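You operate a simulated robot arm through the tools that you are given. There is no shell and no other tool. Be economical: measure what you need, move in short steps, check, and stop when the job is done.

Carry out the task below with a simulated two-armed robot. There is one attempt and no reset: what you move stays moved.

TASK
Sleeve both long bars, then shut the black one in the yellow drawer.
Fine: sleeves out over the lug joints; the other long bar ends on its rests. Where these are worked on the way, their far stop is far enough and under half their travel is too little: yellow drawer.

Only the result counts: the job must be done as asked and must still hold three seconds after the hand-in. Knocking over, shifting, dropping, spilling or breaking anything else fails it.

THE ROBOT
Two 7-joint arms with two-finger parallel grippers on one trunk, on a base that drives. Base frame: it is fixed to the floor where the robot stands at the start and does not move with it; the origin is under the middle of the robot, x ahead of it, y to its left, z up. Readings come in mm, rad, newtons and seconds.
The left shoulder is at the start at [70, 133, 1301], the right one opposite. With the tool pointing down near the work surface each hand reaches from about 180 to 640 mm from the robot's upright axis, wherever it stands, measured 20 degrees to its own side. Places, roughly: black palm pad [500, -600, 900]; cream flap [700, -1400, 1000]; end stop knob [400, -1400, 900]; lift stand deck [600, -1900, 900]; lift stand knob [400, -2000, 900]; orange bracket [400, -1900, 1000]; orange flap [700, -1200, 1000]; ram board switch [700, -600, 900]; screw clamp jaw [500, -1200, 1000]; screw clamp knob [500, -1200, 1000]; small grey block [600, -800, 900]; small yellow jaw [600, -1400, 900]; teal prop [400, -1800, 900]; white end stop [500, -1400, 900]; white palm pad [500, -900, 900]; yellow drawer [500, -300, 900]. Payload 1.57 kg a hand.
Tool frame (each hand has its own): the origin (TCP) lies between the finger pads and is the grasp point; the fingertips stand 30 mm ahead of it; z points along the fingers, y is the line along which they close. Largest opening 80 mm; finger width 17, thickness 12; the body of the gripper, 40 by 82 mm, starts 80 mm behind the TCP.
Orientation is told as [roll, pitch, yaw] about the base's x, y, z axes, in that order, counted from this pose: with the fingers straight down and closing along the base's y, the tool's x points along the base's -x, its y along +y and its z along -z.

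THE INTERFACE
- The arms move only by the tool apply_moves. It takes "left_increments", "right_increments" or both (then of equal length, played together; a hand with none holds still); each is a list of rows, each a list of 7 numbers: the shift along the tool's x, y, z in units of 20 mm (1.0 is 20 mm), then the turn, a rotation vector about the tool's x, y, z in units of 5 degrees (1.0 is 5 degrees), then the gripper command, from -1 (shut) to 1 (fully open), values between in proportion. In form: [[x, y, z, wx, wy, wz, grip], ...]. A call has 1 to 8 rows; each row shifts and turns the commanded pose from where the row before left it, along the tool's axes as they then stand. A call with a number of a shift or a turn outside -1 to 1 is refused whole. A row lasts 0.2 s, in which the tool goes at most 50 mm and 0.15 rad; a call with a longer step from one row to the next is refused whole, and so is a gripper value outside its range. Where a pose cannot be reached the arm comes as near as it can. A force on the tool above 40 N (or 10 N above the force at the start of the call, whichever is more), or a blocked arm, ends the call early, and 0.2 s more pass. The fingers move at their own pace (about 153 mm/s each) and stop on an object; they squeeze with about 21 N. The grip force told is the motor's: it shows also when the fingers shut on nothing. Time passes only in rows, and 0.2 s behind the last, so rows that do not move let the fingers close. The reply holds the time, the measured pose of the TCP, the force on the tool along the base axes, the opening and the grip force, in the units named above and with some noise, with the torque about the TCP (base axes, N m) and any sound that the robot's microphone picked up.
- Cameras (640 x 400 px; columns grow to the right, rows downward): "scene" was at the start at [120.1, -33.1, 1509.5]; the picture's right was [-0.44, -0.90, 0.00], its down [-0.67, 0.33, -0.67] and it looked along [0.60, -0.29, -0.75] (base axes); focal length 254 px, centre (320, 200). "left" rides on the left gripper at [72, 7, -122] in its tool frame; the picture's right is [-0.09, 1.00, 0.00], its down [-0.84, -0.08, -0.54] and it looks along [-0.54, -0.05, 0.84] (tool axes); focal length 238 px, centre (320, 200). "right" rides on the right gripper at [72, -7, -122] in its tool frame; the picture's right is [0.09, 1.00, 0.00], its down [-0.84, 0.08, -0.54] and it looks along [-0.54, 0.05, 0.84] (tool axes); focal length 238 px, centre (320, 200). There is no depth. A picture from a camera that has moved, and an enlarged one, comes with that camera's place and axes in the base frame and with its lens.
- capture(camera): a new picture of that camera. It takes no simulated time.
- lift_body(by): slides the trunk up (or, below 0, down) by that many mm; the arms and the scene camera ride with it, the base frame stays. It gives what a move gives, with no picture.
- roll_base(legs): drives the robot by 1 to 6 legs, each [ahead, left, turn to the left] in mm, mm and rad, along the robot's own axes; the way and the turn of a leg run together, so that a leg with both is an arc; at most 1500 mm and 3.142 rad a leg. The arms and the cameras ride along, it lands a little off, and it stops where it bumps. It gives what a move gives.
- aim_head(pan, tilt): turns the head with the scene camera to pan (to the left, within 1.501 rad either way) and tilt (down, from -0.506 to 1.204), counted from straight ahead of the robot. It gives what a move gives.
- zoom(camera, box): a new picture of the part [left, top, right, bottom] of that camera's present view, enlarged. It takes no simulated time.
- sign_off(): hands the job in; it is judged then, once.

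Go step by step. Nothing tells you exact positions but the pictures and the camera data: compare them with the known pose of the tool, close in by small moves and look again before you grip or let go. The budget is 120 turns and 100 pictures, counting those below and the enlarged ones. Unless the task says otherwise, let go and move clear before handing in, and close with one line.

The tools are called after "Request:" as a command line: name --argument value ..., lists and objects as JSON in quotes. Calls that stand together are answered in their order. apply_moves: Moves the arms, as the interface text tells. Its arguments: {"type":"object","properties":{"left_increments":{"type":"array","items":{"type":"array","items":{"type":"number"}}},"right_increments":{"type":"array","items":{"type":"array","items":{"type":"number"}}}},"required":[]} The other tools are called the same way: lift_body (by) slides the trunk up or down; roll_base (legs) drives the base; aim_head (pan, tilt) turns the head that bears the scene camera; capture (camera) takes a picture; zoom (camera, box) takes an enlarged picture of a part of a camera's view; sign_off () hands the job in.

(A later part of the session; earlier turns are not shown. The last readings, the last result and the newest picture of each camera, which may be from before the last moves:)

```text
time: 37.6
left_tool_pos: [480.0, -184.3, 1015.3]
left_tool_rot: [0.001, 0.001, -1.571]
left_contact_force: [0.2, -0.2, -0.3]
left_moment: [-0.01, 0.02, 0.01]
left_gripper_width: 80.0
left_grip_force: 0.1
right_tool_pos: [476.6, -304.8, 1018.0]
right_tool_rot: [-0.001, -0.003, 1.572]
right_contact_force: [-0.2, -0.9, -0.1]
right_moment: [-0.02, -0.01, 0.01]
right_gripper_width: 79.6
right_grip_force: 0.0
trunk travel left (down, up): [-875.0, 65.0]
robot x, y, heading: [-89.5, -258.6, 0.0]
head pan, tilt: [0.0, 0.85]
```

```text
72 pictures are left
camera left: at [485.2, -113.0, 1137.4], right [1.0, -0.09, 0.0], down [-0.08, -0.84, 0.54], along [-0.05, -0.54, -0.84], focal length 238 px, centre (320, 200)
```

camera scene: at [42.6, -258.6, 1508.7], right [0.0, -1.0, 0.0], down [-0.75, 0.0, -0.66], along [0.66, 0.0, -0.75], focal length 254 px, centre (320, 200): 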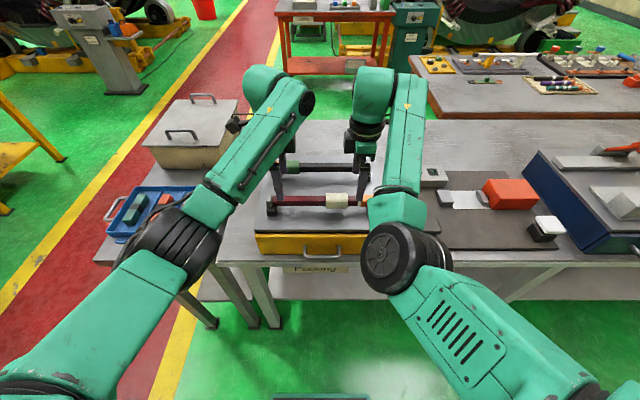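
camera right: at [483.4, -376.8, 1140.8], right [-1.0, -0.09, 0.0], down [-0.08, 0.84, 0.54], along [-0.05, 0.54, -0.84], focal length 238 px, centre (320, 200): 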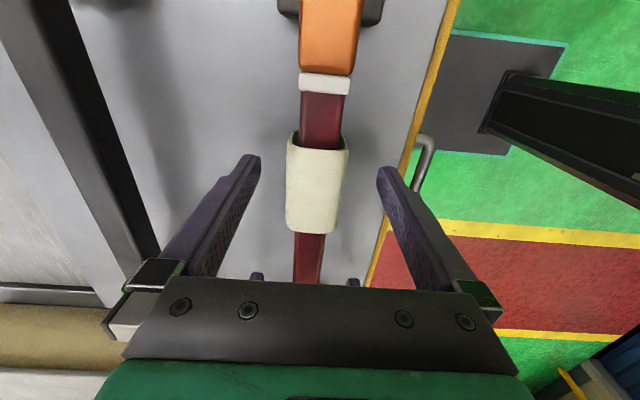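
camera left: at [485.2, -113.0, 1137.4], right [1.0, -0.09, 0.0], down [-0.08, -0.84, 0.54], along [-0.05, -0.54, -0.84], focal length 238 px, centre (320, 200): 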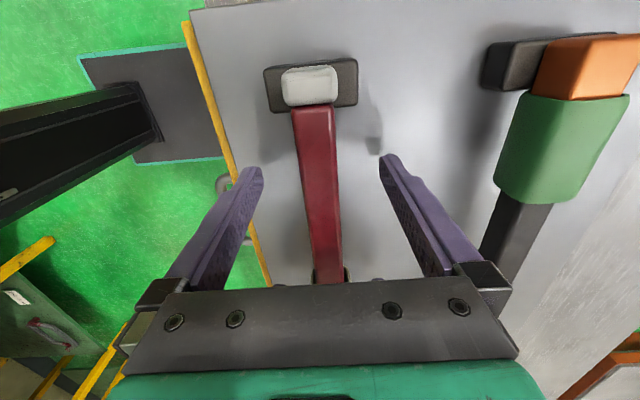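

Request:
apply_moves --left_increments '[[0, 0, 0, 0, 0, 0, -1], [0, 0, 0, 0, 0, 0, -1], [0, 0, 0, 0, 0, 0, -1], [0, 0, 0, 0, 0, 0, -1], [0, 0, 0, 0, 0, 0, -1], [0, 0, 0, 0, 0, 0, -1], [0, 0, 0, 0, 0, 0, -1], [0, 0, 0, 0, 0, 0, -1]]' --right_increments '[[0, -0.08, 0.05, 0, 0, 0, 1], [0, 0, 0, 0, 0, 0, 1], [0, 0, 0, 0, 0, 0, -1], [0, 0, 0, 0, 0, 0, -1], [0, 0, 0, 0, 0, 0, -1], [0.4, 0, 0, 0, 0, 0, -1], [0.4, 0, 0, 0, 0, 0, -1], [0.4, 0, 0, 0, 0, 0, -1]]'

Request:
capture --camera "right"

```text
time: 39.4
left_tool_pos: [479.9, -185.1, 1016.3]
left_tool_rot: [-0.001, -0.001, -1.571]
left_contact_force: [-5.0, -4.3, 0.6]
left_moment: [-0.06, 0.1, -0.36]
left_gripper_width: 22.0
left_grip_force: 21.1
right_tool_pos: [477.9, -328.5, 1019.2]
right_tool_rot: [-0.003, -0.003, 1.571]
right_contact_force: [4.6, 3.1, 0.6]
right_moment: [0.01, -0.03, -0.29]
right_gripper_width: 34.7
right_grip_force: 20.9
trunk travel left (down, up): [-875.0, 65.0]
robot x, y, heading: [-89.6, -263.8, -0.001]
head pan, tilt: [0.0, 0.85]
```

```text
71 pictures are left
camera right: at [484.8, -401.5, 1140.6], right [-1.0, -0.09, 0.0], down [-0.08, 0.84, 0.54], along [-0.05, 0.54, -0.84], focal length 238 px, centre (320, 200)
```

right: 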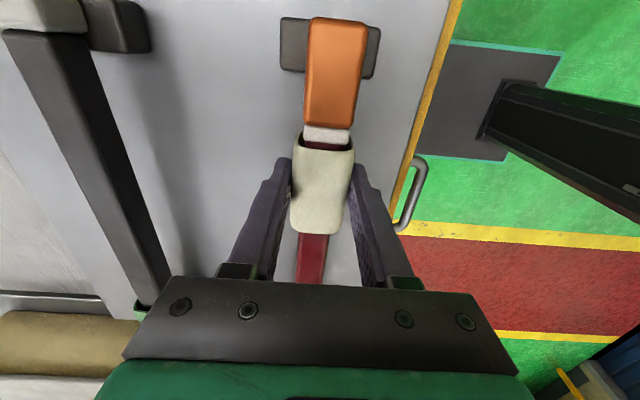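

Request:
apply_moves --right_increments '[[0.35, -0.08, 0, 0, 0, 0, -1], [0.35, 0, 0, 0, 0, 0, -1], [0.35, 0, 0, 0, 0, 0, -1], [0.2, 0, 0, 0, 0, 0, -1], [0.15, 0, 0, 0, 0, 0, -1], [0, 0, 0, 0, 0, 0, -1]]' --left_increments '[[0, 0, 0, 0, 0, 0, -1], [0, 0, 0, 0, 0, 0, -1], [0, 0, 0, 0, 0, 0, -1], [0, 0, 0, 0, 0, 0, -1], [0, 0, 0, 0, 0, 0, -1], [0, 0, 0, 0, 0, 0, -1]]'

Request:
capture --camera "right"

```text
time: 40.8
left_tool_pos: [478.3, -184.8, 1014.8]
left_tool_rot: [0.0, 0.0, -1.571]
left_contact_force: [3.5, -1.9, 0.1]
left_moment: [-0.15, -0.07, 0.18]
left_gripper_width: 21.6
left_grip_force: 20.6
right_tool_pos: [480.9, -357.0, 1017.8]
right_tool_rot: [0.002, 0.0, 1.571]
right_contact_force: [-4.0, 2.5, 2.6]
right_moment: [0.44, 0.17, 0.35]
right_gripper_width: 34.8
right_grip_force: 21.6
trunk travel left (down, up): [-875.0, 65.0]
robot x, y, heading: [-89.4, -259.3, -0.001]
head pan, tilt: [0.0, 0.85]
```

```text
70 pictures are left
camera right: at [487.0, -429.4, 1140.7], right [-1.0, -0.09, 0.0], down [-0.08, 0.84, 0.54], along [-0.05, 0.54, -0.84], focal length 238 px, centre (320, 200)
```

right: 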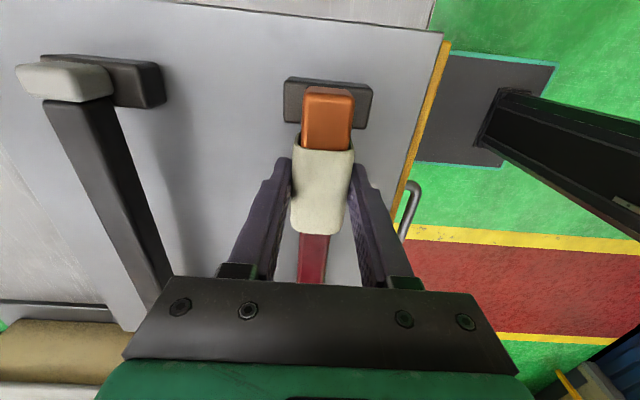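

Both sleeves are on. I'll release both hands, rise, and examine the drawer handle.

Request:
apply_moves --right_increments '[[0, 0, 0, 0, 0, 0, 1], [0, 0, 0, 0, 0, 0, 1], [0, 0, -1, 0, 0, 0, 1], [0, 0, -1, 0, 0, 0, 1], [0, 0, -1, 0, 0, 0, 1], [0, 0, -1, 0, 0, 0, 1], [0, 0, -1, 0, 0, 0, 1]]' --left_increments '[[0, 0, 0, 0, 0, 0, 1], [0, 0, 0, 0, 0, 0, 1], [0, 0, -1, 0, 0, 0, 1], [0, 0, -1, 0, 0, 0, 1], [0, 0, -1, 0, 0, 0, 1], [0, 0, -1, 0, 0, 0, 1], [0, 0, -1, 0, 0, 0, 1]]'

Request:
roll_base --legs '[[-160, 0, 0]]'

Request:
aim_head --pan 0 --tilt 0.75

Request:
zoom --camera "scene" --box '[220, 120, 420, 260]'

Request:
capture --camera "left"

Request:
capture --camera "right"

```text
time: 42.4
left_tool_pos: [476.3, -184.1, 1115.1]
left_tool_rot: [0.0, 0.001, -1.571]
left_contact_force: [-0.1, 0.0, 0.9]
left_moment: [0.02, -0.02, 0.02]
left_gripper_width: 80.0
left_grip_force: 0.0
right_tool_pos: [482.2, -355.6, 1118.1]
right_tool_rot: [-0.003, -0.001, 1.569]
right_contact_force: [1.0, 0.9, -0.1]
right_moment: [-0.03, 0.0, -0.01]
right_gripper_width: 80.2
right_grip_force: 0.1
trunk travel left (down, up): [-875.0, 65.0]
robot x, y, heading: [-90.1, -258.3, -0.003]
head pan, tilt: [0.0, 0.85]
```

```text
time: 43.8
left_tool_pos: [320.4, -185.3, 1112.5]
left_tool_rot: [-0.004, -0.001, -1.573]
left_contact_force: [0.3, -0.8, -0.5]
left_moment: [0.0, 0.0, -0.04]
left_gripper_width: 80.1
left_grip_force: 0.0
right_tool_pos: [325.1, -357.0, 1115.2]
right_tool_rot: [0.002, -0.002, 1.569]
right_contact_force: [0.0, 0.0, 0.9]
right_moment: [-0.03, 0.02, -0.01]
right_gripper_width: 79.9
right_grip_force: 0.0
trunk travel left (down, up): [-875.0, 65.0]
robot x, y, heading: [-249.9, -253.6, -0.0]
head pan, tilt: [0.0, 0.85]
```

```text
time: 44.5
left_tool_pos: [318.4, -185.1, 1114.5]
left_tool_rot: [0.0, 0.001, -1.572]
left_contact_force: [-0.7, -0.2, 0.1]
left_moment: [-0.02, 0.0, -0.01]
left_gripper_width: 79.9
left_grip_force: 0.1
right_tool_pos: [322.6, -357.7, 1117.6]
right_tool_rot: [-0.001, -0.002, 1.568]
right_contact_force: [-0.1, 0.2, 0.1]
right_moment: [0.0, 0.0, -0.01]
right_gripper_width: 80.2
right_grip_force: 0.0
trunk travel left (down, up): [-875.0, 65.0]
robot x, y, heading: [-250.9, -259.9, 0.004]
head pan, tilt: [0.0, 0.75]
```

```text
2.86 times, centred on (320, 190) of scene
camera zoom: at [-115.1, -258.9, 1516.9], right [0.0, -1.0, 0.0], down [-0.68, 0.0, -0.73], along [0.73, 0.0, -0.68], focal length 726 px, centre (320, 229)
```

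zoom: 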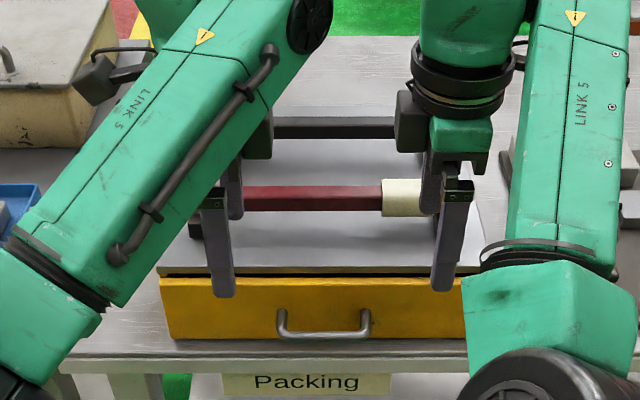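

```text
68 pictures are left
camera left: at [324.9, -114.3, 1236.6], right [1.0, -0.09, 0.0], down [-0.08, -0.84, 0.54], along [-0.05, -0.54, -0.84], focal length 238 px, centre (320, 200)
```

left: 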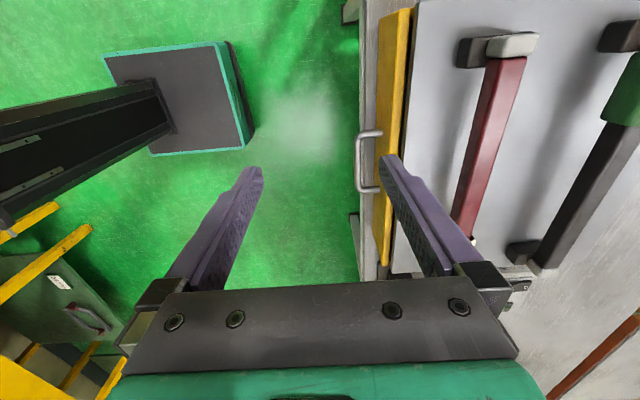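

```text
67 pictures are left
camera right: at [329.5, -430.2, 1239.9], right [-1.0, -0.09, 0.0], down [-0.08, 0.84, 0.54], along [-0.05, 0.54, -0.84], focal length 238 px, centre (320, 200)
```

right: 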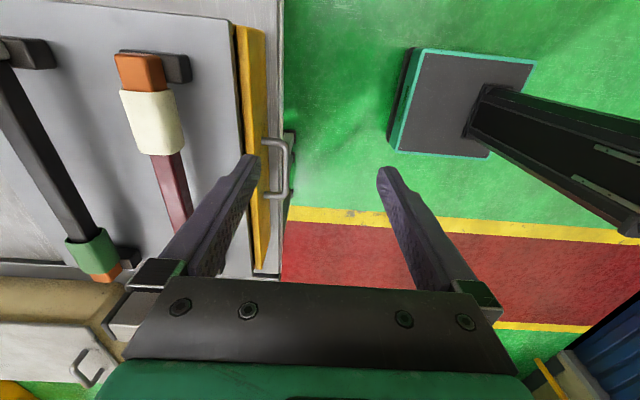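

The handle bar is near [369, -266, 903], spanning y from -222 to -316, with the drawer front at x≈403. I'll move the left hand above it with a partial opening and send the right hand outward.

Request:
apply_moves --right_increments '[[1, 0, 0, 0, 0, 0, 1], [1, 0, 0, 0, 0, 0, 1], [1, 0, 0, 0, 0, 0, 1], [1, 0, 0, 0, 0, 0, 1], [1, 0, 0, 0, 0, 0, 1], [0, 0, 0, 0, 0, 0, 1]]' --left_increments '[[-0.8, 0.5, 0, 0, 0, 0, -0.3], [-0.8, 0.5, 0, 0, 0, 0, -0.3], [-0.8, 0.5, 0, 0, 0, 0, -0.3], [-0.8, 0.5, 0, 0, 0, 0, -0.3], [-0.8, 0.5, 0, 0, 0, 0, -0.3], [0, 0, 0, 0, 0, 0, -0.3]]'

Request:
apply_moves --left_increments '[[0, 0, 1, 0, 0, 0, -0.3], [0, 0, 1, 0, 0, 0, -0.3], [0, 0, 1, 0, 0, 0, -0.3], [0, 0, 1, 0, 0, 0, -0.3], [0, 0, 1, 0, 0, 0, -0.3], [0, 0, 1, 0, 0, 0, -0.3], [0, 0, 0.5, 0, 0, 0, -0.3], [0, 0, 0, 0, 0, 0, -0.3]]'

Request:
capture --camera "left"

Request:
zoom --camera "scene" --box '[220, 120, 420, 260]'

```text
time: 45.9
left_tool_pos: [342.3, -241.7, 1116.5]
left_tool_rot: [0.002, 0.001, -1.573]
left_contact_force: [-0.5, -0.3, 0.0]
left_moment: [-0.02, 0.03, -0.01]
left_gripper_width: 28.2
left_grip_force: 0.1
left hand out of reach, approached as far as the arm can: row 3, 4, 5
right_tool_pos: [321.5, -459.2, 1117.9]
right_tool_rot: [-0.002, -0.002, 1.57]
right_contact_force: [0.1, -0.2, 0.7]
right_moment: [0.0, -0.02, -0.01]
right_gripper_width: 80.0
right_grip_force: 0.0
trunk travel left (down, up): [-875.0, 65.0]
robot x, y, heading: [-247.6, -262.4, 0.0]
head pan, tilt: [0.0, 0.75]
```

```text
time: 47.7
left_tool_pos: [328.5, -240.2, 986.5]
left_tool_rot: [0.001, 0.002, -1.572]
left_contact_force: [-0.5, 1.1, -0.4]
left_moment: [0.04, 0.0, 0.01]
left_gripper_width: 28.1
left_grip_force: 0.0
left hand out of reach, approached as far as the arm can: row 5, 6
right_tool_pos: [322.1, -458.7, 1116.6]
right_tool_rot: [-0.003, -0.001, 1.57]
right_contact_force: [0.4, -1.1, 0.3]
right_moment: [0.02, 0.0, -0.01]
right_gripper_width: 80.0
right_grip_force: 0.1
trunk travel left (down, up): [-875.0, 65.0]
robot x, y, heading: [-247.3, -261.6, -0.005]
head pan, tilt: [0.0, 0.75]
```

```text
66 pictures are left
camera left: at [334.3, -169.0, 1108.6], right [1.0, -0.09, 0.0], down [-0.08, -0.84, 0.54], along [-0.05, -0.54, -0.84], focal length 238 px, centre (320, 200)
```

left: 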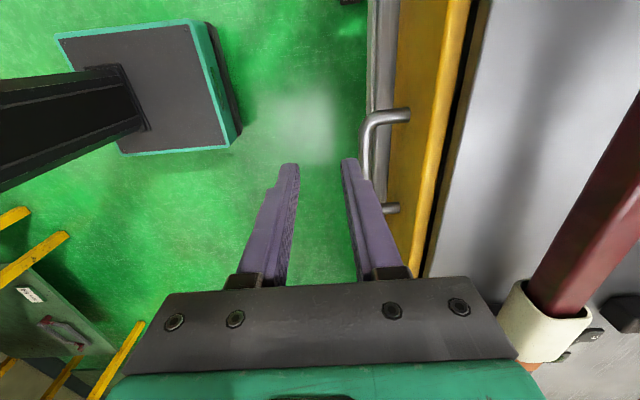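

```text
2.86 times, centred on (320, 190) of scene
camera zoom: at [-116.3, -260.4, 1517.1], right [0.0, -1.0, 0.0], down [-0.68, 0.0, -0.73], along [0.73, 0.0, -0.68], focal length 726 px, centre (320, 229)
```

zoom: 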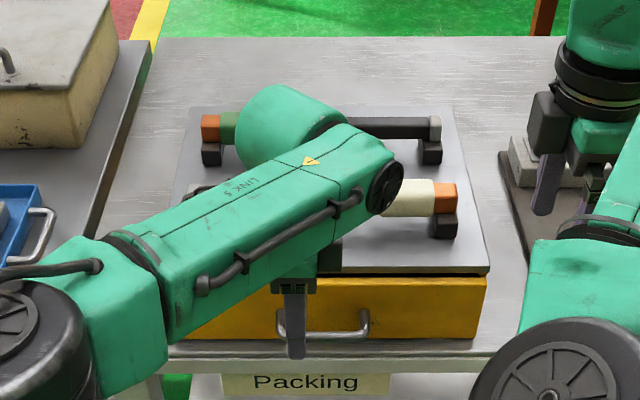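

Request:
apply_moves --left_increments '[[-0.4, -1, 0, 0, 0, 0, -0.3], [-0.4, -1, 0, 0, 0, 0, -0.3], [-0.4, -1, 0, 0, 0, 0, -0.3], [0, -1, 0, 0, 0, 0, -0.3], [0, 0, 0, 0, 0, 0, -0.3]]'

Request:
roll_base --legs '[[110, 0, 0]]'

Request:
capture --camera "left"

```text
time: 48.9
left_tool_pos: [250.1, -264.2, 986.0]
left_tool_rot: [-0.001, -0.001, -1.572]
left_contact_force: [-0.8, 0.1, 1.4]
left_moment: [0.03, 0.02, -0.01]
left_gripper_width: 28.2
left_grip_force: 0.0
right_tool_pos: [323.0, -458.7, 1116.4]
right_tool_rot: [0.001, -0.001, 1.569]
right_contact_force: [-0.1, 0.2, 0.6]
right_moment: [0.01, 0.0, 0.03]
right_gripper_width: 80.0
right_grip_force: 0.1
trunk travel left (down, up): [-875.0, 65.0]
robot x, y, heading: [-247.8, -261.4, -0.004]
head pan, tilt: [0.0, 0.75]
```

```text
time: 50.0
left_tool_pos: [356.5, -263.3, 986.4]
left_tool_rot: [0.002, 0.0, -1.571]
left_contact_force: [0.4, -0.7, -1.2]
left_moment: [0.03, -0.02, 0.0]
left_gripper_width: 28.2
left_grip_force: 0.0
right_tool_pos: [428.4, -458.3, 1118.2]
right_tool_rot: [-0.004, 0.0, 1.569]
right_contact_force: [0.6, 1.2, 0.7]
right_moment: [0.0, 0.01, 0.0]
right_gripper_width: 80.1
right_grip_force: 0.1
trunk travel left (down, up): [-875.0, 65.0]
robot x, y, heading: [-140.7, -260.0, 0.001]
head pan, tilt: [0.0, 0.75]
```

```text
64 pictures are left
camera left: at [361.8, -192.6, 1109.3], right [1.0, -0.09, 0.0], down [-0.08, -0.84, 0.54], along [-0.05, -0.54, -0.84], focal length 238 px, centre (320, 200)
```

left: 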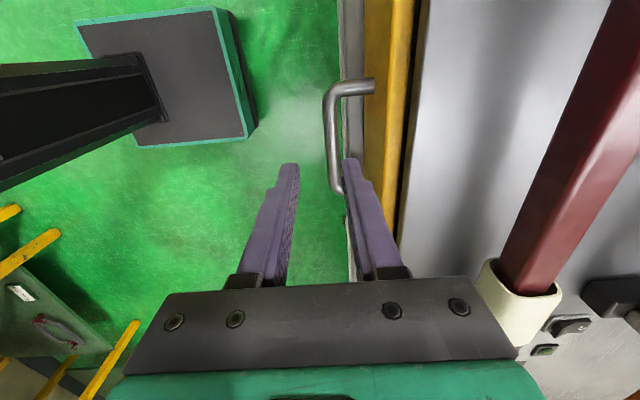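

Request:
apply_moves --left_increments '[[0, 0.65, 0, 0, 0, 0, -0.3], [0, 0, 0.7, 0, 0, 0, -0.3], [0, 0, 0.7, 0, 0, 0, -0.3], [0, 0, 0, 0, 0, 0, -0.3]]'

Request:
capture --camera "left"

Request:
zoom --camera "scene" --box '[220, 160, 420, 300]'

```text
time: 51.0
left_tool_pos: [370.9, -263.7, 956.8]
left_tool_rot: [0.0, -0.001, -1.572]
left_contact_force: [0.0, -0.7, 0.0]
left_moment: [-0.01, -0.01, 0.0]
left_gripper_width: 27.9
left_grip_force: 0.0
right_tool_pos: [430.5, -456.7, 1116.8]
right_tool_rot: [-0.002, -0.002, 1.571]
right_contact_force: [0.3, 0.6, 0.4]
right_moment: [-0.02, 0.0, 0.0]
right_gripper_width: 79.9
right_grip_force: 0.0
trunk travel left (down, up): [-875.0, 65.0]
robot x, y, heading: [-138.0, -261.7, -0.005]
head pan, tilt: [0.0, 0.75]
```

```text
63 pictures are left
camera left: at [377.5, -192.7, 1079.1], right [1.0, -0.09, 0.0], down [-0.08, -0.84, 0.54], along [-0.05, -0.54, -0.84], focal length 238 px, centre (320, 200)
```

left: 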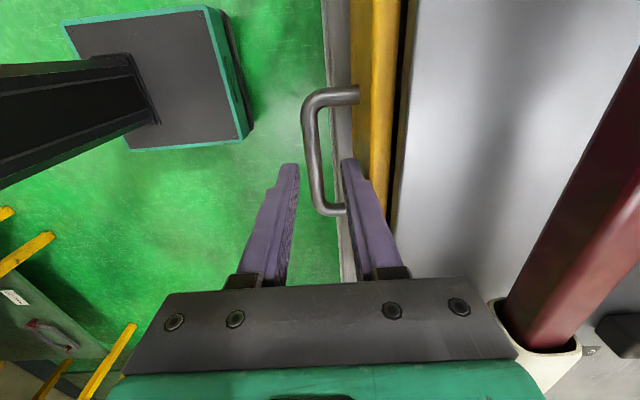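

```text
2.86 times, centred on (320, 230) of scene
camera zoom: at [-7.4, -259.4, 1517.0], right [0.0, -1.0, 0.0], down [-0.68, 0.0, -0.73], along [0.73, 0.0, -0.68], focal length 726 px, centre (320, 114)
```

zoom: 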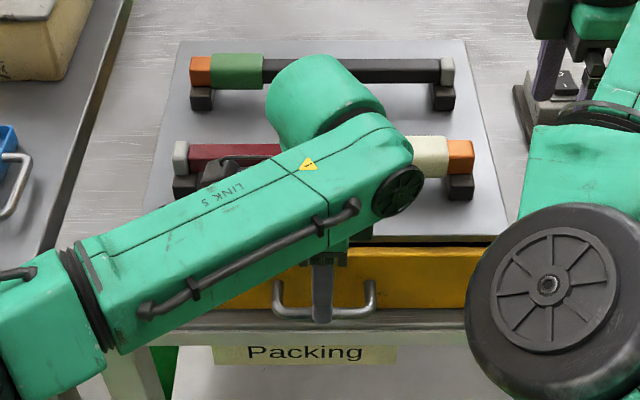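

Request:
apply_moves --left_increments '[[0, -0.2, 0, 0, 0, 0, -0.3], [0, 0, 0.7, 0, 0, 0, -0.3], [0, 0, 0.6, 0, 0, 0, -0.3], [0, 0, 0.6, 0, 0, 0, -0.3], [0, 0, 0, 0, 0, 0, -0.3]]'

Request:
capture --camera "left"

```text
time: 52.2
left_tool_pos: [367.5, -263.7, 920.4]
left_tool_rot: [0.002, 0.0, -1.573]
left_contact_force: [-0.1, -0.3, -0.4]
left_moment: [0.0, 0.0, -0.02]
left_gripper_width: 28.0
left_grip_force: 0.1
right_tool_pos: [430.1, -458.6, 1116.2]
right_tool_rot: [-0.002, -0.003, 1.568]
right_contact_force: [-0.1, 0.5, 0.6]
right_moment: [-0.02, -0.01, -0.02]
right_gripper_width: 80.2
right_grip_force: 0.1
trunk travel left (down, up): [-875.0, 65.0]
robot x, y, heading: [-140.3, -256.3, 0.001]
head pan, tilt: [0.0, 0.75]
```

```text
61 pictures are left
camera left: at [372.7, -192.4, 1041.9], right [1.0, -0.09, 0.0], down [-0.08, -0.84, 0.54], along [-0.05, -0.54, -0.84], focal length 238 px, centre (320, 200)
```

left: 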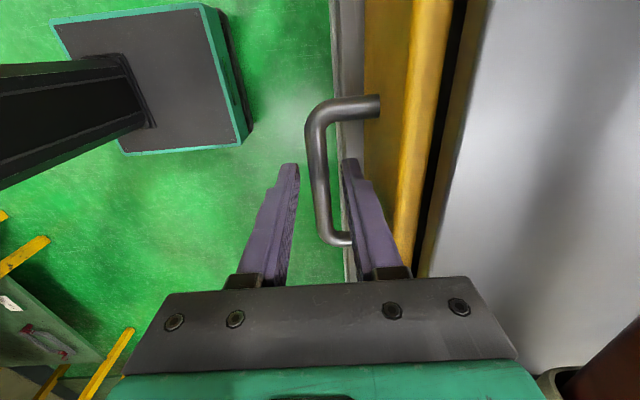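

Request:
apply_moves --left_increments '[[0, 0, 0.3, 0, 0, 0, -0.3], [0, 0, 0, 0, 0, 0, -1], [0, 0, 0, 0, 0, 0, -1], [0, -0.4, 0, 0, 0, 0, -1], [0, -0.5, 0, 0, 0, 0, -1], [0, -0.5, 0, 0, 0, 0, -1], [0, 0, 0, 0, 0, 0, -1]]'

Request:
capture --camera "left"

```text
time: 53.9
left_tool_pos: [340.3, -263.5, 912.9]
left_tool_rot: [-0.002, 0.001, -1.573]
left_contact_force: [0.1, 3.5, -3.2]
left_moment: [0.09, 0.01, 0.51]
left_gripper_width: 11.5
left_grip_force: 29.8
right_tool_pos: [431.3, -457.6, 1115.7]
right_tool_rot: [-0.001, 0.001, 1.569]
right_contact_force: [0.0, 1.1, 0.3]
right_moment: [-0.01, 0.01, -0.01]
right_gripper_width: 79.9
right_grip_force: 0.1
trunk travel left (down, up): [-875.0, 65.0]
robot x, y, heading: [-141.0, -256.8, -0.005]
head pan, tilt: [0.0, 0.75]
```

```text
60 pictures are left
camera left: at [345.7, -191.9, 1036.1], right [1.0, -0.09, 0.0], down [-0.08, -0.84, 0.54], along [-0.05, -0.54, -0.84], focal length 238 px, centre (320, 200)
```

left: 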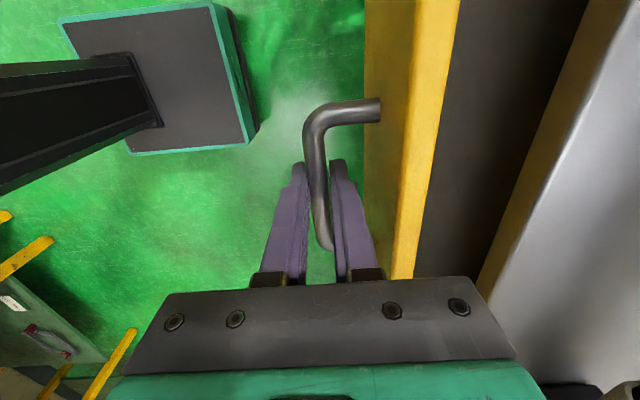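

The drawer is opening easily. I'll keep pulling.

Request:
apply_moves --left_increments '[[0, -0.7, 0, 0, 0, 0, -1], [0, -0.8, 0, 0, 0, 0, -1], [0, -0.8, 0, 0, 0, 0, -1], [0, -0.8, 0, 0, 0, 0, -1], [0, -0.8, 0, 0, 0, 0, -1], [0, -0.8, 0, 0, 0, 0, -1], [0, -0.5, 0, 0, 0, 0, -1], [0, 0, 0, 0, 0, 0, -1]]'

Request:
capture --camera "scene"

```text
time: 55.6
left_tool_pos: [236.7, -263.7, 912.9]
left_tool_rot: [-0.001, -0.001, -1.575]
left_contact_force: [0.2, -3.5, -6.3]
left_moment: [-0.82, -0.04, 0.49]
left_gripper_width: 11.6
left_grip_force: 28.9
right_tool_pos: [430.9, -458.3, 1116.7]
right_tool_rot: [-0.001, -0.001, 1.567]
right_contact_force: [-0.2, 0.4, -0.4]
right_moment: [0.01, 0.01, 0.01]
right_gripper_width: 80.0
right_grip_force: 0.0
trunk travel left (down, up): [-875.0, 65.0]
robot x, y, heading: [-142.8, -260.7, -0.003]
head pan, tilt: [0.0, 0.75]
```

```text
59 pictures are left
camera scene: at [-6.3, -260.0, 1516.9], right [0.0, -1.0, 0.0], down [-0.68, 0.0, -0.73], along [0.73, 0.0, -0.68], focal length 254 px, centre (320, 200)
```

scene: 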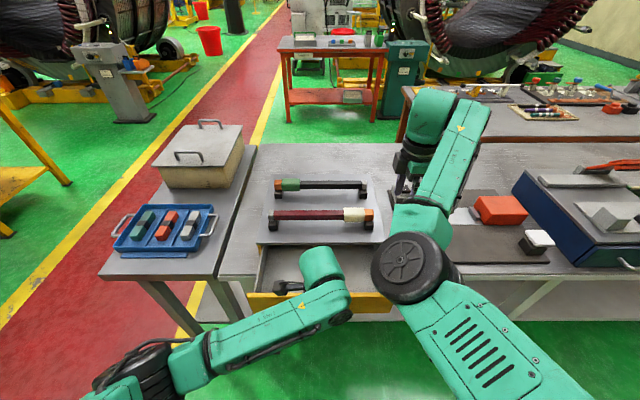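

Request:
apply_moves --left_increments '[[0, -0.6, 0, 0, 0, 0, -1], [0, -0.6, 0, 0, 0, 0, -1], [0, -0.6, 0, 0, 0, 0, -1], [0, -0.6, 0, 0, 0, 0, -1], [0, -0.6, 0, 0, 0, 0, -1], [0, 0, 0, 0, 0, 0, -1]]'

Request:
zoom --camera "scene" --box '[220, 160, 420, 360]'

```text
time: 57.0
left_tool_pos: [174.3, -264.2, 915.2]
left_tool_rot: [-0.002, 0.002, -1.572]
left_contact_force: [-0.5, 1.8, -4.4]
left_moment: [0.21, 0.05, 0.49]
left_gripper_width: 11.8
left_grip_force: 28.9
right_tool_pos: [431.1, -456.9, 1117.4]
right_tool_rot: [0.0, 0.001, 1.569]
right_contact_force: [0.4, -0.2, 0.3]
right_moment: [0.01, -0.01, 0.01]
right_gripper_width: 79.8
right_grip_force: 0.1
trunk travel left (down, up): [-875.0, 65.0]
robot x, y, heading: [-138.5, -259.7, -0.005]
head pan, tilt: [0.0, 0.75]
```

```text
2.00 times, centred on (320, 260) of scene
camera zoom: at [-6.6, -258.5, 1516.9], right [0.0, -1.0, 0.0], down [-0.68, 0.0, -0.73], along [0.73, 0.0, -0.68], focal length 508 px, centre (320, 80)
```

zoom: 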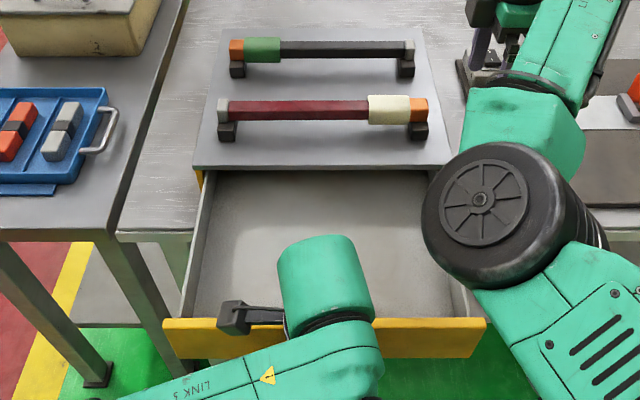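

Request:
apply_moves --left_increments '[[0, -0.4, 0, 0, 0, 0, -1], [0, -0.4, 0, 0, 0, 0, -1], [0, -0.4, 0, 0, 0, 0, -1], [0, 0, 0, 0, 0, 0, -1]]'

```text
time: 58.0
left_tool_pos: [151.8, -262.2, 914.4]
left_tool_rot: [-0.001, 0.0, -1.573]
left_contact_force: [0.5, 1.6, -11.8]
left_moment: [0.12, 0.0, 0.51]
left_gripper_width: 11.7
left_grip_force: 28.7
right_tool_pos: [430.9, -458.2, 1117.3]
right_tool_rot: [0.0, 0.0, 1.565]
right_contact_force: [-0.5, -0.3, 0.1]
right_moment: [-0.01, 0.01, -0.01]
right_gripper_width: 80.3
right_grip_force: 0.1
trunk travel left (down, up): [-875.0, 65.0]
robot x, y, heading: [-138.4, -261.4, -0.002]
head pan, tilt: [0.0, 0.75]
```

The drawer is open about 215 mm, well past half. I'll release the handle, rise, and drive forward to fetch the black bar with the left hand.

Request:
apply_moves --left_increments '[[0, 0, 0, 0, 0, 0, -0.3], [0, 0, 0, 0, 0, 0, -0.3], [0, 0, -1, 0, 0, 0, -0.3], [0, 0, -1, 0, 0, 0, -0.3], [0, 0, -1, 0, 0, 0, -0.3], [0, 0, -1, 0, 0, 0, -0.3], [0, 0, -1, 0, 0, 0, 0], [0, 0, -1, 0, 0, 0, 1]]'

Request:
apply_moves --left_increments '[[0, 0.5, -1, 0, 0, 0, 1], [0, 1, -1, 0, 0, 0, 1], [0, 1, -1, 0, 0, 0, 1], [0, 1, 0, 0, 0, 0, 1], [0, 1, 0, 0, 0, 0, 1], [0, 1, 0, 0, 0, 0, 1], [0, 1, 0, 0, 0, 0, 1], [0, 1, 0, 0, 0, 0, 1]]'

Request:
capture --camera "scene"

```text
time: 59.9
left_tool_pos: [149.0, -263.1, 1034.5]
left_tool_rot: [0.0, -0.001, -1.572]
left_contact_force: [0.5, 0.0, 0.4]
left_moment: [0.0, 0.01, 0.0]
left_gripper_width: 79.8
left_grip_force: 0.0
right_tool_pos: [430.3, -459.2, 1116.4]
right_tool_rot: [-0.002, -0.002, 1.568]
right_contact_force: [-0.5, -0.2, 0.4]
right_moment: [0.01, -0.01, 0.01]
right_gripper_width: 80.0
right_grip_force: 0.0
trunk travel left (down, up): [-875.0, 65.0]
robot x, y, heading: [-144.0, -259.0, -0.007]
head pan, tilt: [0.0, 0.75]
```

```text
time: 61.6
left_tool_pos: [300.6, -264.8, 1093.5]
left_tool_rot: [-0.001, 0.001, -1.574]
left_contact_force: [0.7, 0.0, -1.1]
left_moment: [-0.03, 0.01, 0.02]
left_gripper_width: 79.9
left_grip_force: 0.1
right_tool_pos: [430.8, -457.7, 1116.2]
right_tool_rot: [0.001, -0.001, 1.568]
right_contact_force: [-0.3, -0.2, -0.3]
right_moment: [-0.01, 0.01, -0.01]
right_gripper_width: 79.9
right_grip_force: 0.0
trunk travel left (down, up): [-875.0, 65.0]
robot x, y, heading: [-137.7, -260.4, -0.006]
head pan, tilt: [0.0, 0.75]
```

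```text
57 pictures are left
camera scene: at [-6.3, -259.6, 1516.9], right [0.0, -1.0, 0.0], down [-0.68, 0.0, -0.73], along [0.73, 0.0, -0.68], focal length 254 px, centre (320, 200)
```

scene: 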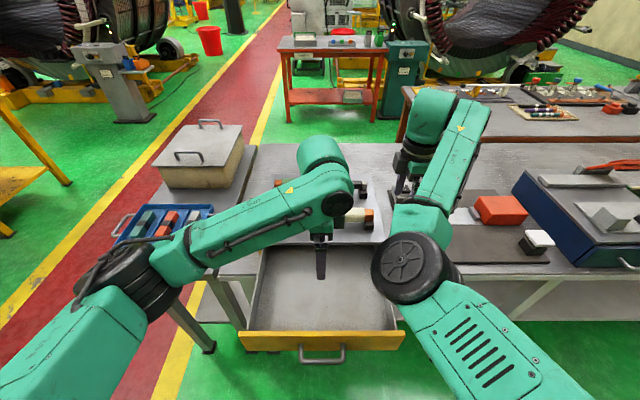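

Request:
roll_base --legs '[[183, -25, 0]]'

Request:
capture --camera "left"

Request:
capture --camera "scene"

```text
time: 63.2
left_tool_pos: [481.1, -287.9, 1095.1]
left_tool_rot: [0.004, -0.001, -1.573]
left_contact_force: [0.8, -0.2, -0.7]
left_moment: [0.02, -0.02, 0.0]
left_gripper_width: 80.1
left_grip_force: 0.1
right_tool_pos: [610.7, -484.6, 1119.1]
right_tool_rot: [-0.004, 0.0, 1.567]
right_contact_force: [-1.0, 0.2, 0.1]
right_moment: [0.02, -0.01, -0.02]
right_gripper_width: 79.9
right_grip_force: 0.1
trunk travel left (down, up): [-875.0, 65.0]
robot x, y, heading: [44.6, -288.8, -0.005]
head pan, tilt: [0.0, 0.75]
```

```text
56 pictures are left
camera left: at [486.6, -217.5, 1216.9], right [1.0, -0.09, 0.0], down [-0.08, -0.84, 0.54], along [-0.05, -0.54, -0.84], focal length 238 px, centre (320, 200)
```

left: 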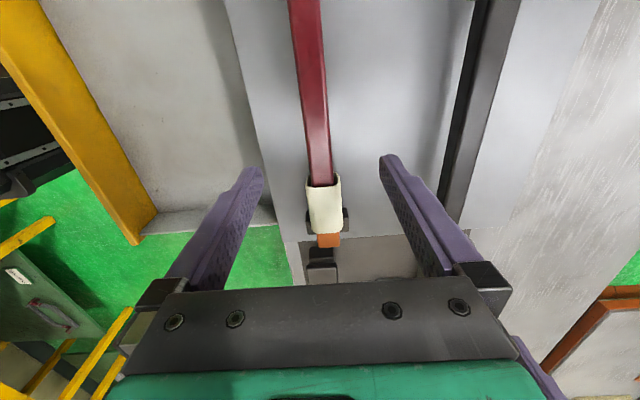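

```text
55 pictures are left
camera scene: at [171.3, -284.3, 1517.5], right [0.0, -1.0, 0.0], down [-0.68, 0.0, -0.73], along [0.73, 0.0, -0.68], focal length 254 px, centre (320, 200)
```

scene: 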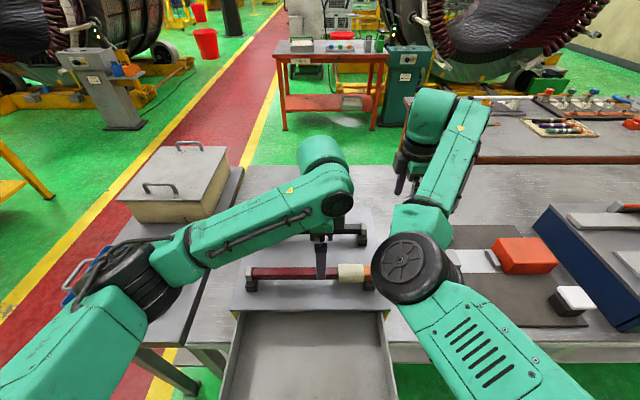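

Request:
apply_moves --left_increments '[[0.3, 0.92, 0, 0, 0, 0, 1], [0.3, 0.92, 0, 0, 0, 0, 1], [0.3, 0.92, 0, 0, 0, 0, 1], [0.3, 0.92, 0, 0, 0, 0, 1], [0.3, 0.92, 0, 0, 0, 0, 1], [0.3, 0.92, 0, 0, 0, 0, 1], [0.2, 0.92, 0, 0, 0, 0, 1], [0, 0, 0, 0, 0, 0, 1]]'

Request:
capture --camera "left"

```text
time: 65.0
left_tool_pos: [612.7, -250.7, 1093.2]
left_tool_rot: [-0.001, 0.0, -1.574]
left_contact_force: [-0.1, 0.6, -0.2]
left_moment: [0.03, 0.02, -0.01]
left_gripper_width: 79.8
left_grip_force: 0.1
right_tool_pos: [613.1, -485.2, 1117.7]
right_tool_rot: [-0.001, -0.001, 1.566]
right_contact_force: [0.2, 0.5, 0.5]
right_moment: [0.02, 0.0, -0.04]
right_gripper_width: 79.9
right_grip_force: 0.2
trunk travel left (down, up): [-875.0, 65.0]
robot x, y, heading: [39.4, -288.4, -0.003]
head pan, tilt: [0.0, 0.75]
```

```text
54 pictures are left
camera left: at [619.0, -177.9, 1215.3], right [1.0, -0.1, 0.0], down [-0.08, -0.84, 0.54], along [-0.05, -0.54, -0.84], focal length 238 px, centre (320, 200)
```

left: 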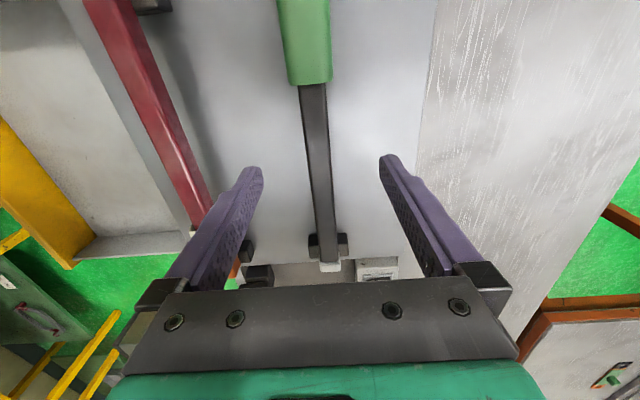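

Request:
apply_moves --left_increments '[[0, -0.1, 0.9, 0, 0, 0, 1], [0, 0, 0.9, 0, 0, 0, 1], [0, 0, 0.9, 0, 0, 0, 1], [0, 0, 1, 0, 0, 0, 1], [0, 0, 0, 0, 0, 0, -1], [0, 0, 0, 0, 0, 0, -1], [0, 0, 0, 0, 0, 0, -1]]'

Request:
apply_moves --left_increments '[[0, 0, -0.3, 0, 0, 0, -1], [0, 0, -0.5, 0, 0, 0, -1], [0, 0, -0.7, 0, 0, 0, -1], [0, 0, 0, 0, 0, 0, -1]]'

Request:
capture --camera "left"

Request:
zoom --camera "scene" --box '[220, 180, 420, 320]'

```text
time: 66.6
left_tool_pos: [612.0, -249.5, 1018.4]
left_tool_rot: [0.001, 0.001, -1.574]
left_contact_force: [0.9, -1.0, 0.7]
left_moment: [0.02, -0.06, 0.05]
left_gripper_width: 21.9
left_grip_force: 21.8
right_tool_pos: [612.3, -484.8, 1116.9]
right_tool_rot: [-0.002, -0.001, 1.568]
right_contact_force: [-1.0, 0.2, 0.2]
right_moment: [0.0, -0.01, 0.01]
right_gripper_width: 80.0
right_grip_force: 0.1
trunk travel left (down, up): [-875.0, 65.0]
robot x, y, heading: [47.7, -283.9, -0.002]
head pan, tilt: [0.0, 0.75]
```

```text
time: 67.6
left_tool_pos: [612.4, -247.8, 1048.0]
left_tool_rot: [-0.001, -0.001, -1.574]
left_contact_force: [-0.5, 0.2, -2.7]
left_moment: [0.02, -0.02, -0.06]
left_gripper_width: 21.5
left_grip_force: 21.5
right_tool_pos: [613.9, -484.0, 1116.9]
right_tool_rot: [-0.001, -0.003, 1.568]
right_contact_force: [-0.5, 0.7, 0.5]
right_moment: [0.0, 0.0, 0.05]
right_gripper_width: 79.8
right_grip_force: 0.1
trunk travel left (down, up): [-875.0, 65.0]
robot x, y, heading: [44.1, -285.5, -0.009]
head pan, tilt: [0.0, 0.75]
```

```text
53 pictures are left
camera left: at [618.2, -178.0, 1170.7], right [1.0, -0.09, 0.0], down [-0.08, -0.84, 0.54], along [-0.05, -0.54, -0.84], focal length 238 px, centre (320, 200)
```

left: 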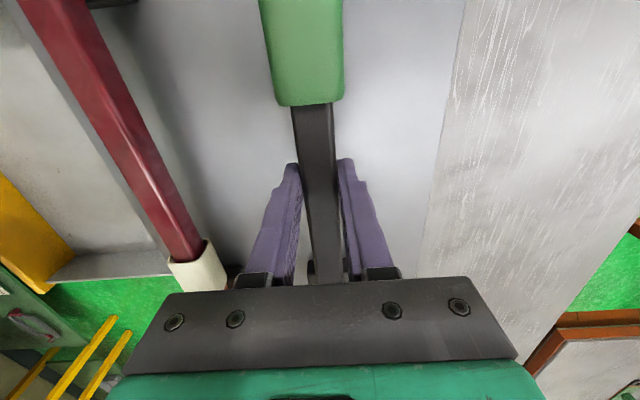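

```text
2.86 times, centred on (320, 250) of scene
camera zoom: at [176.7, -284.9, 1516.9], right [0.0, -1.0, 0.0], down [-0.68, 0.0, -0.73], along [0.73, 0.0, -0.68], focal length 726 px, centre (320, 57)
```

zoom: 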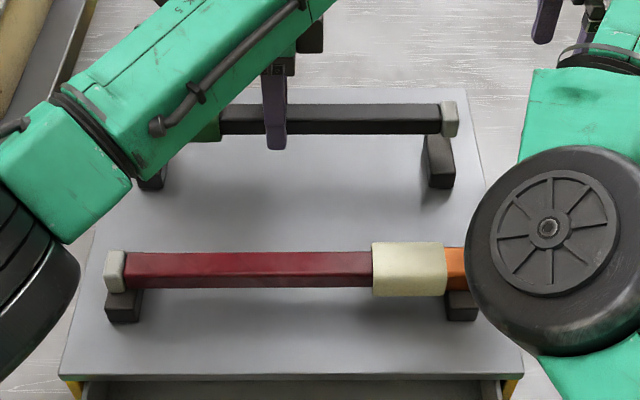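

The bar is held level and balanced, with a weight of about 2.7 N. I'll raise it higher and carry it back over the drawer.

Request:
apply_moves --left_increments '[[0, 0, -0.8, 0, 0, 0, -1], [0, 0, -0.8, 0, 0, 0, -1], [0, 0, -0.8, 0, 0, 0, -1], [0, -0.5, 0, 0, 0, 0, -1], [0, -0.8, 0, 0, 0, 0, -1], [0, -0.8, 0, 0, 0, 0, -1], [0, -0.7, 0, 0, 0, 0, -1], [0, 0, 0, 0, 0, 0, -1]]'

Request:
roll_base --legs '[[-250, 0, 0]]'

Request:
capture --camera "left"

Request:
capture --camera "scene"

```text
time: 69.4
left_tool_pos: [555.3, -247.8, 1097.4]
left_tool_rot: [-0.001, 0.0, -1.571]
left_contact_force: [-0.1, -0.4, -3.7]
left_moment: [0.04, 0.01, 0.0]
left_gripper_width: 21.8
left_grip_force: 21.6
right_tool_pos: [614.2, -484.6, 1117.3]
right_tool_rot: [0.0, -0.001, 1.567]
right_contact_force: [0.5, 0.2, -0.7]
right_moment: [0.02, 0.01, 0.0]
right_gripper_width: 80.2
right_grip_force: 0.0
trunk travel left (down, up): [-875.0, 65.0]
robot x, y, heading: [44.9, -284.7, -0.0]
head pan, tilt: [0.0, 0.75]
```

```text
time: 71.2
left_tool_pos: [308.9, -250.1, 1096.1]
left_tool_rot: [-0.004, 0.001, -1.577]
left_contact_force: [0.7, 0.1, -3.2]
left_moment: [0.03, 0.02, -0.01]
left_gripper_width: 21.5
left_grip_force: 20.6
right_tool_pos: [365.8, -486.1, 1115.7]
right_tool_rot: [0.002, -0.002, 1.563]
right_contact_force: [0.5, 0.1, 0.2]
right_moment: [0.02, 0.02, 0.02]
right_gripper_width: 80.1
right_grip_force: 0.1
trunk travel left (down, up): [-875.0, 65.0]
robot x, y, heading: [-207.4, -284.3, -0.01]
head pan, tilt: [0.0, 0.75]
```

```text
51 pictures are left
camera left: at [315.6, -178.5, 1218.0], right [0.99, -0.1, 0.0], down [-0.08, -0.84, 0.54], along [-0.06, -0.54, -0.84], focal length 238 px, centre (320, 200)
```

left: 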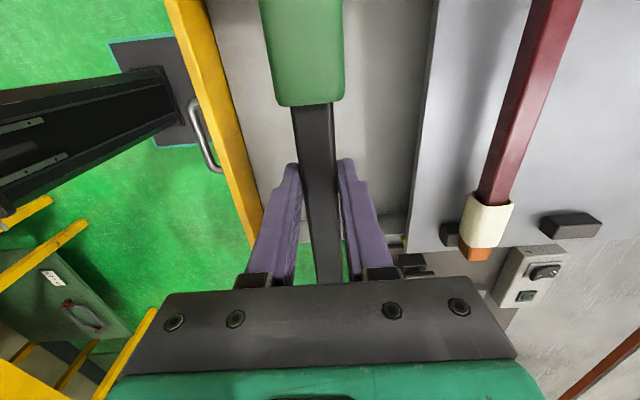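

```text
50 pictures are left
camera scene: at [-69.9, -284.3, 1516.6], right [-0.01, -1.0, 0.0], down [-0.68, 0.01, -0.73], along [0.73, -0.01, -0.68], focal length 254 px, centre (320, 200)
```

scene: 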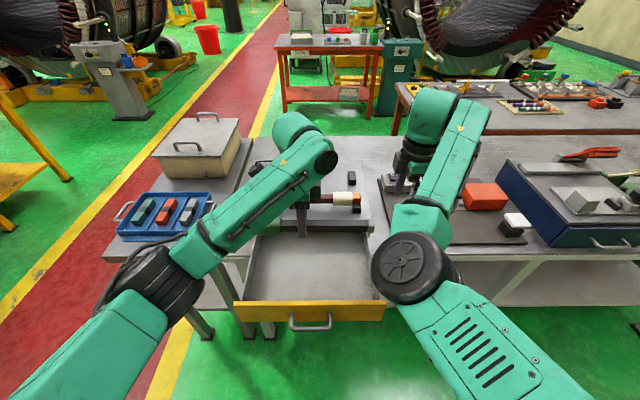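

Request:
zoom --camera "scene" --box '[220, 180, 400, 340]'

```text
2.50 times, centred on (310, 260) of scene
camera zoom: at [-69.9, -284.3, 1516.6], right [-0.01, -1.0, 0.0], down [-0.68, 0.01, -0.73], along [0.73, -0.01, -0.68], focal length 635 px, centre (345, 50)
```

zoom: 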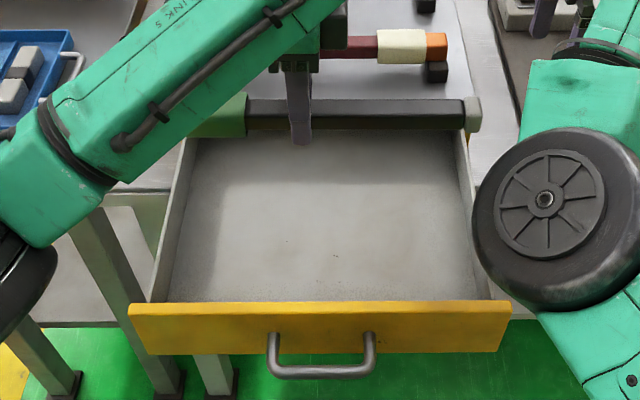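

The bar spans y -410 to -120 and the drawer interior roughly -423 to -105, so it's centred. I'll lower it in stages.

Request:
apply_moves --left_increments '[[0, -0.4, 0.8, 0, 0, 0, -1], [0, 0, 0.8, 0, 0, 0, -1], [0, 0, 0.8, 0, 0, 0, -1], [0, 0, 0.8, 0, 0, 0, -1], [0, 0, 0.8, 0, 0, 0, -1], [0, 0, 0, 0, 0, 0, -1]]'

Request:
zoom --camera "scene" --box '[220, 180, 400, 340]'

Request:
capture --camera "left"

Request:
capture --camera "right"

```text
time: 72.6
left_tool_pos: [298.8, -251.0, 1015.5]
left_tool_rot: [0.0, 0.001, -1.578]
left_contact_force: [-0.9, 0.2, -3.1]
left_moment: [0.02, 0.01, 0.0]
left_gripper_width: 21.4
left_grip_force: 20.7
right_tool_pos: [363.2, -485.3, 1116.6]
right_tool_rot: [0.001, -0.001, 1.563]
right_contact_force: [-0.7, 0.0, 0.3]
right_moment: [0.0, 0.01, 0.0]
right_gripper_width: 80.1
right_grip_force: 0.0
trunk travel left (down, up): [-875.0, 65.0]
robot x, y, heading: [-204.8, -286.2, -0.006]
head pan, tilt: [0.0, 0.75]
```

```text
2.50 times, centred on (310, 260) of scene
camera zoom: at [-73.3, -284.1, 1517.0], right [-0.01, -1.0, 0.0], down [-0.68, 0.01, -0.73], along [0.73, -0.01, -0.68], focal length 635 px, centre (345, 50)
```

zoom: 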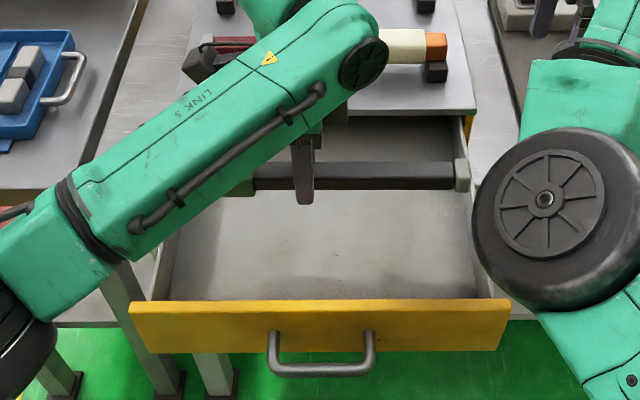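

```text
47 pictures are left
camera left: at [304.8, -178.5, 1137.7], right [0.99, -0.1, 0.0], down [-0.08, -0.84, 0.54], along [-0.05, -0.54, -0.84], focal length 238 px, centre (320, 200)
```

left: 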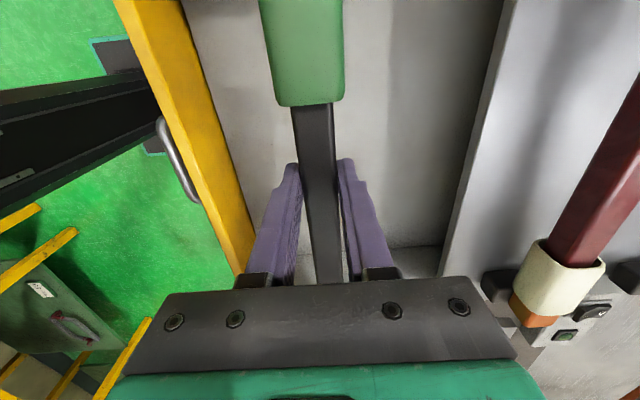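

```text
46 pictures are left
camera right: at [369.4, -557.9, 1239.3], right [-1.0, -0.08, 0.0], down [-0.07, 0.84, 0.54], along [-0.04, 0.54, -0.84], focal length 238 px, centre (320, 200)
```

right: 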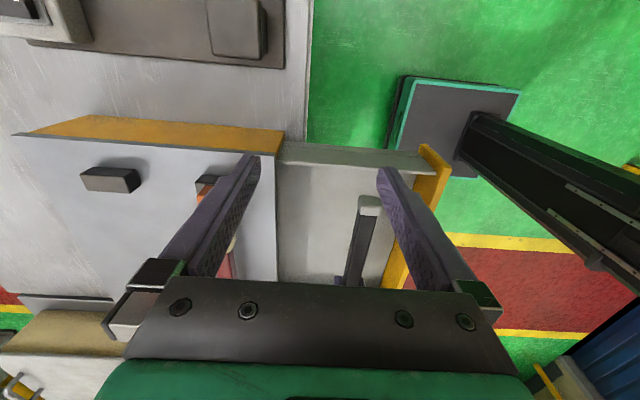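

Request:
zoom --camera "right" --box '[260, 120, 460, 290]'

```text
2.35 times, centred on (360, 205) of right
camera zoom: at [369.4, -557.9, 1239.3], right [-1.0, -0.08, 0.0], down [-0.07, 0.84, 0.54], along [-0.04, 0.54, -0.84], focal length 561 px, centre (226, 188)
```

zoom: 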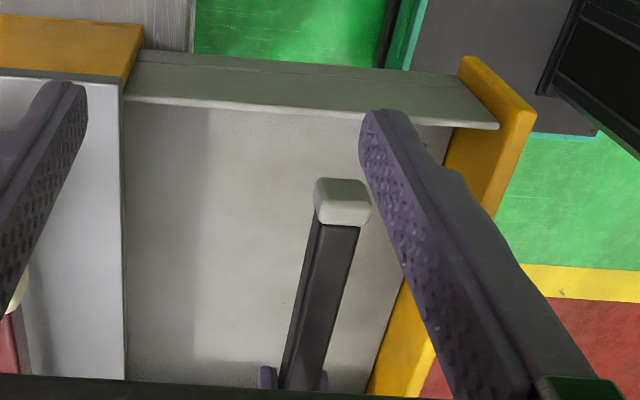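

Clearances are good at both ends. I'll keep lowering.

Request:
apply_moves --left_increments '[[0, 0, 0.8, 0, 0, 0, -1], [0, 0, 0.8, 0, 0, 0, -1], [0, 0, 0.8, 0, 0, 0, -1], [0, 0, 0.8, 0, 0, 0, -1], [0, 0, 0.8, 0, 0, 0, -1], [0, 0, 0.8, 0, 0, 0, -1], [0, 0, 0, 0, 0, 0, -1]]'

Request:
zoom --camera "right" --box '[260, 120, 460, 290]'

Request:
zoom --camera "scene" --box '[220, 180, 400, 340]'

```text
time: 74.2
left_tool_pos: [298.6, -248.1, 925.4]
left_tool_rot: [0.004, -0.001, -1.579]
left_contact_force: [0.1, 2.1, 17.0]
left_moment: [0.18, 0.34, 0.16]
left_gripper_width: 21.7
left_grip_force: 20.7
right_tool_pos: [360.0, -485.6, 1117.8]
right_tool_rot: [-0.004, -0.002, 1.565]
right_contact_force: [0.4, -0.4, -0.7]
right_moment: [0.02, 0.0, 0.0]
right_gripper_width: 79.6
right_grip_force: 0.0
trunk travel left (down, up): [-875.0, 65.0]
robot x, y, heading: [-200.3, -286.1, -0.008]
head pan, tilt: [0.0, 0.75]
```

```text
2.35 times, centred on (360, 205) of right
camera zoom: at [366.6, -557.6, 1241.1], right [-1.0, -0.08, 0.0], down [-0.07, 0.84, 0.54], along [-0.04, 0.54, -0.84], focal length 561 px, centre (226, 188)
```

zoom: 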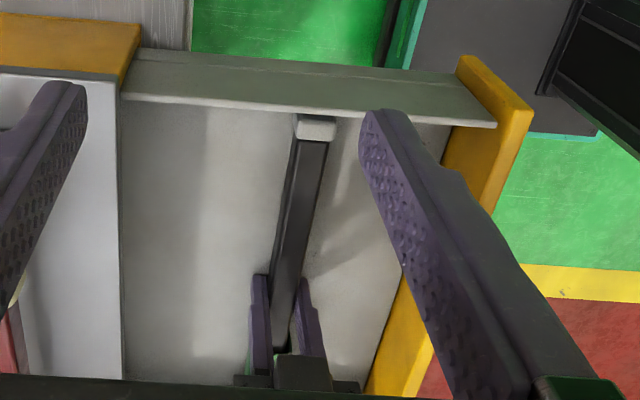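

```text
2.50 times, centred on (310, 260) of scene
camera zoom: at [-76.8, -283.9, 1517.7], right [-0.01, -1.0, 0.0], down [-0.68, 0.01, -0.73], along [0.73, -0.01, -0.68], focal length 635 px, centre (345, 50)
```

zoom: 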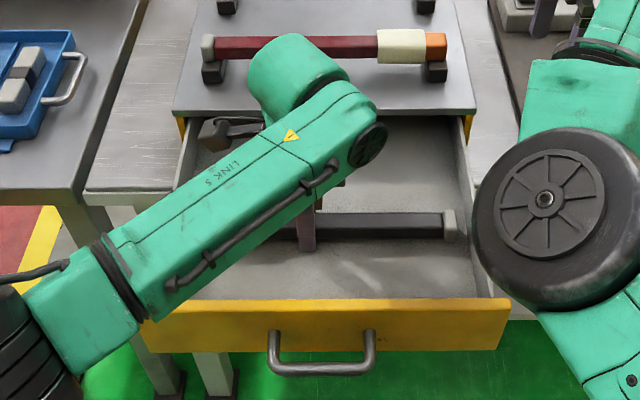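

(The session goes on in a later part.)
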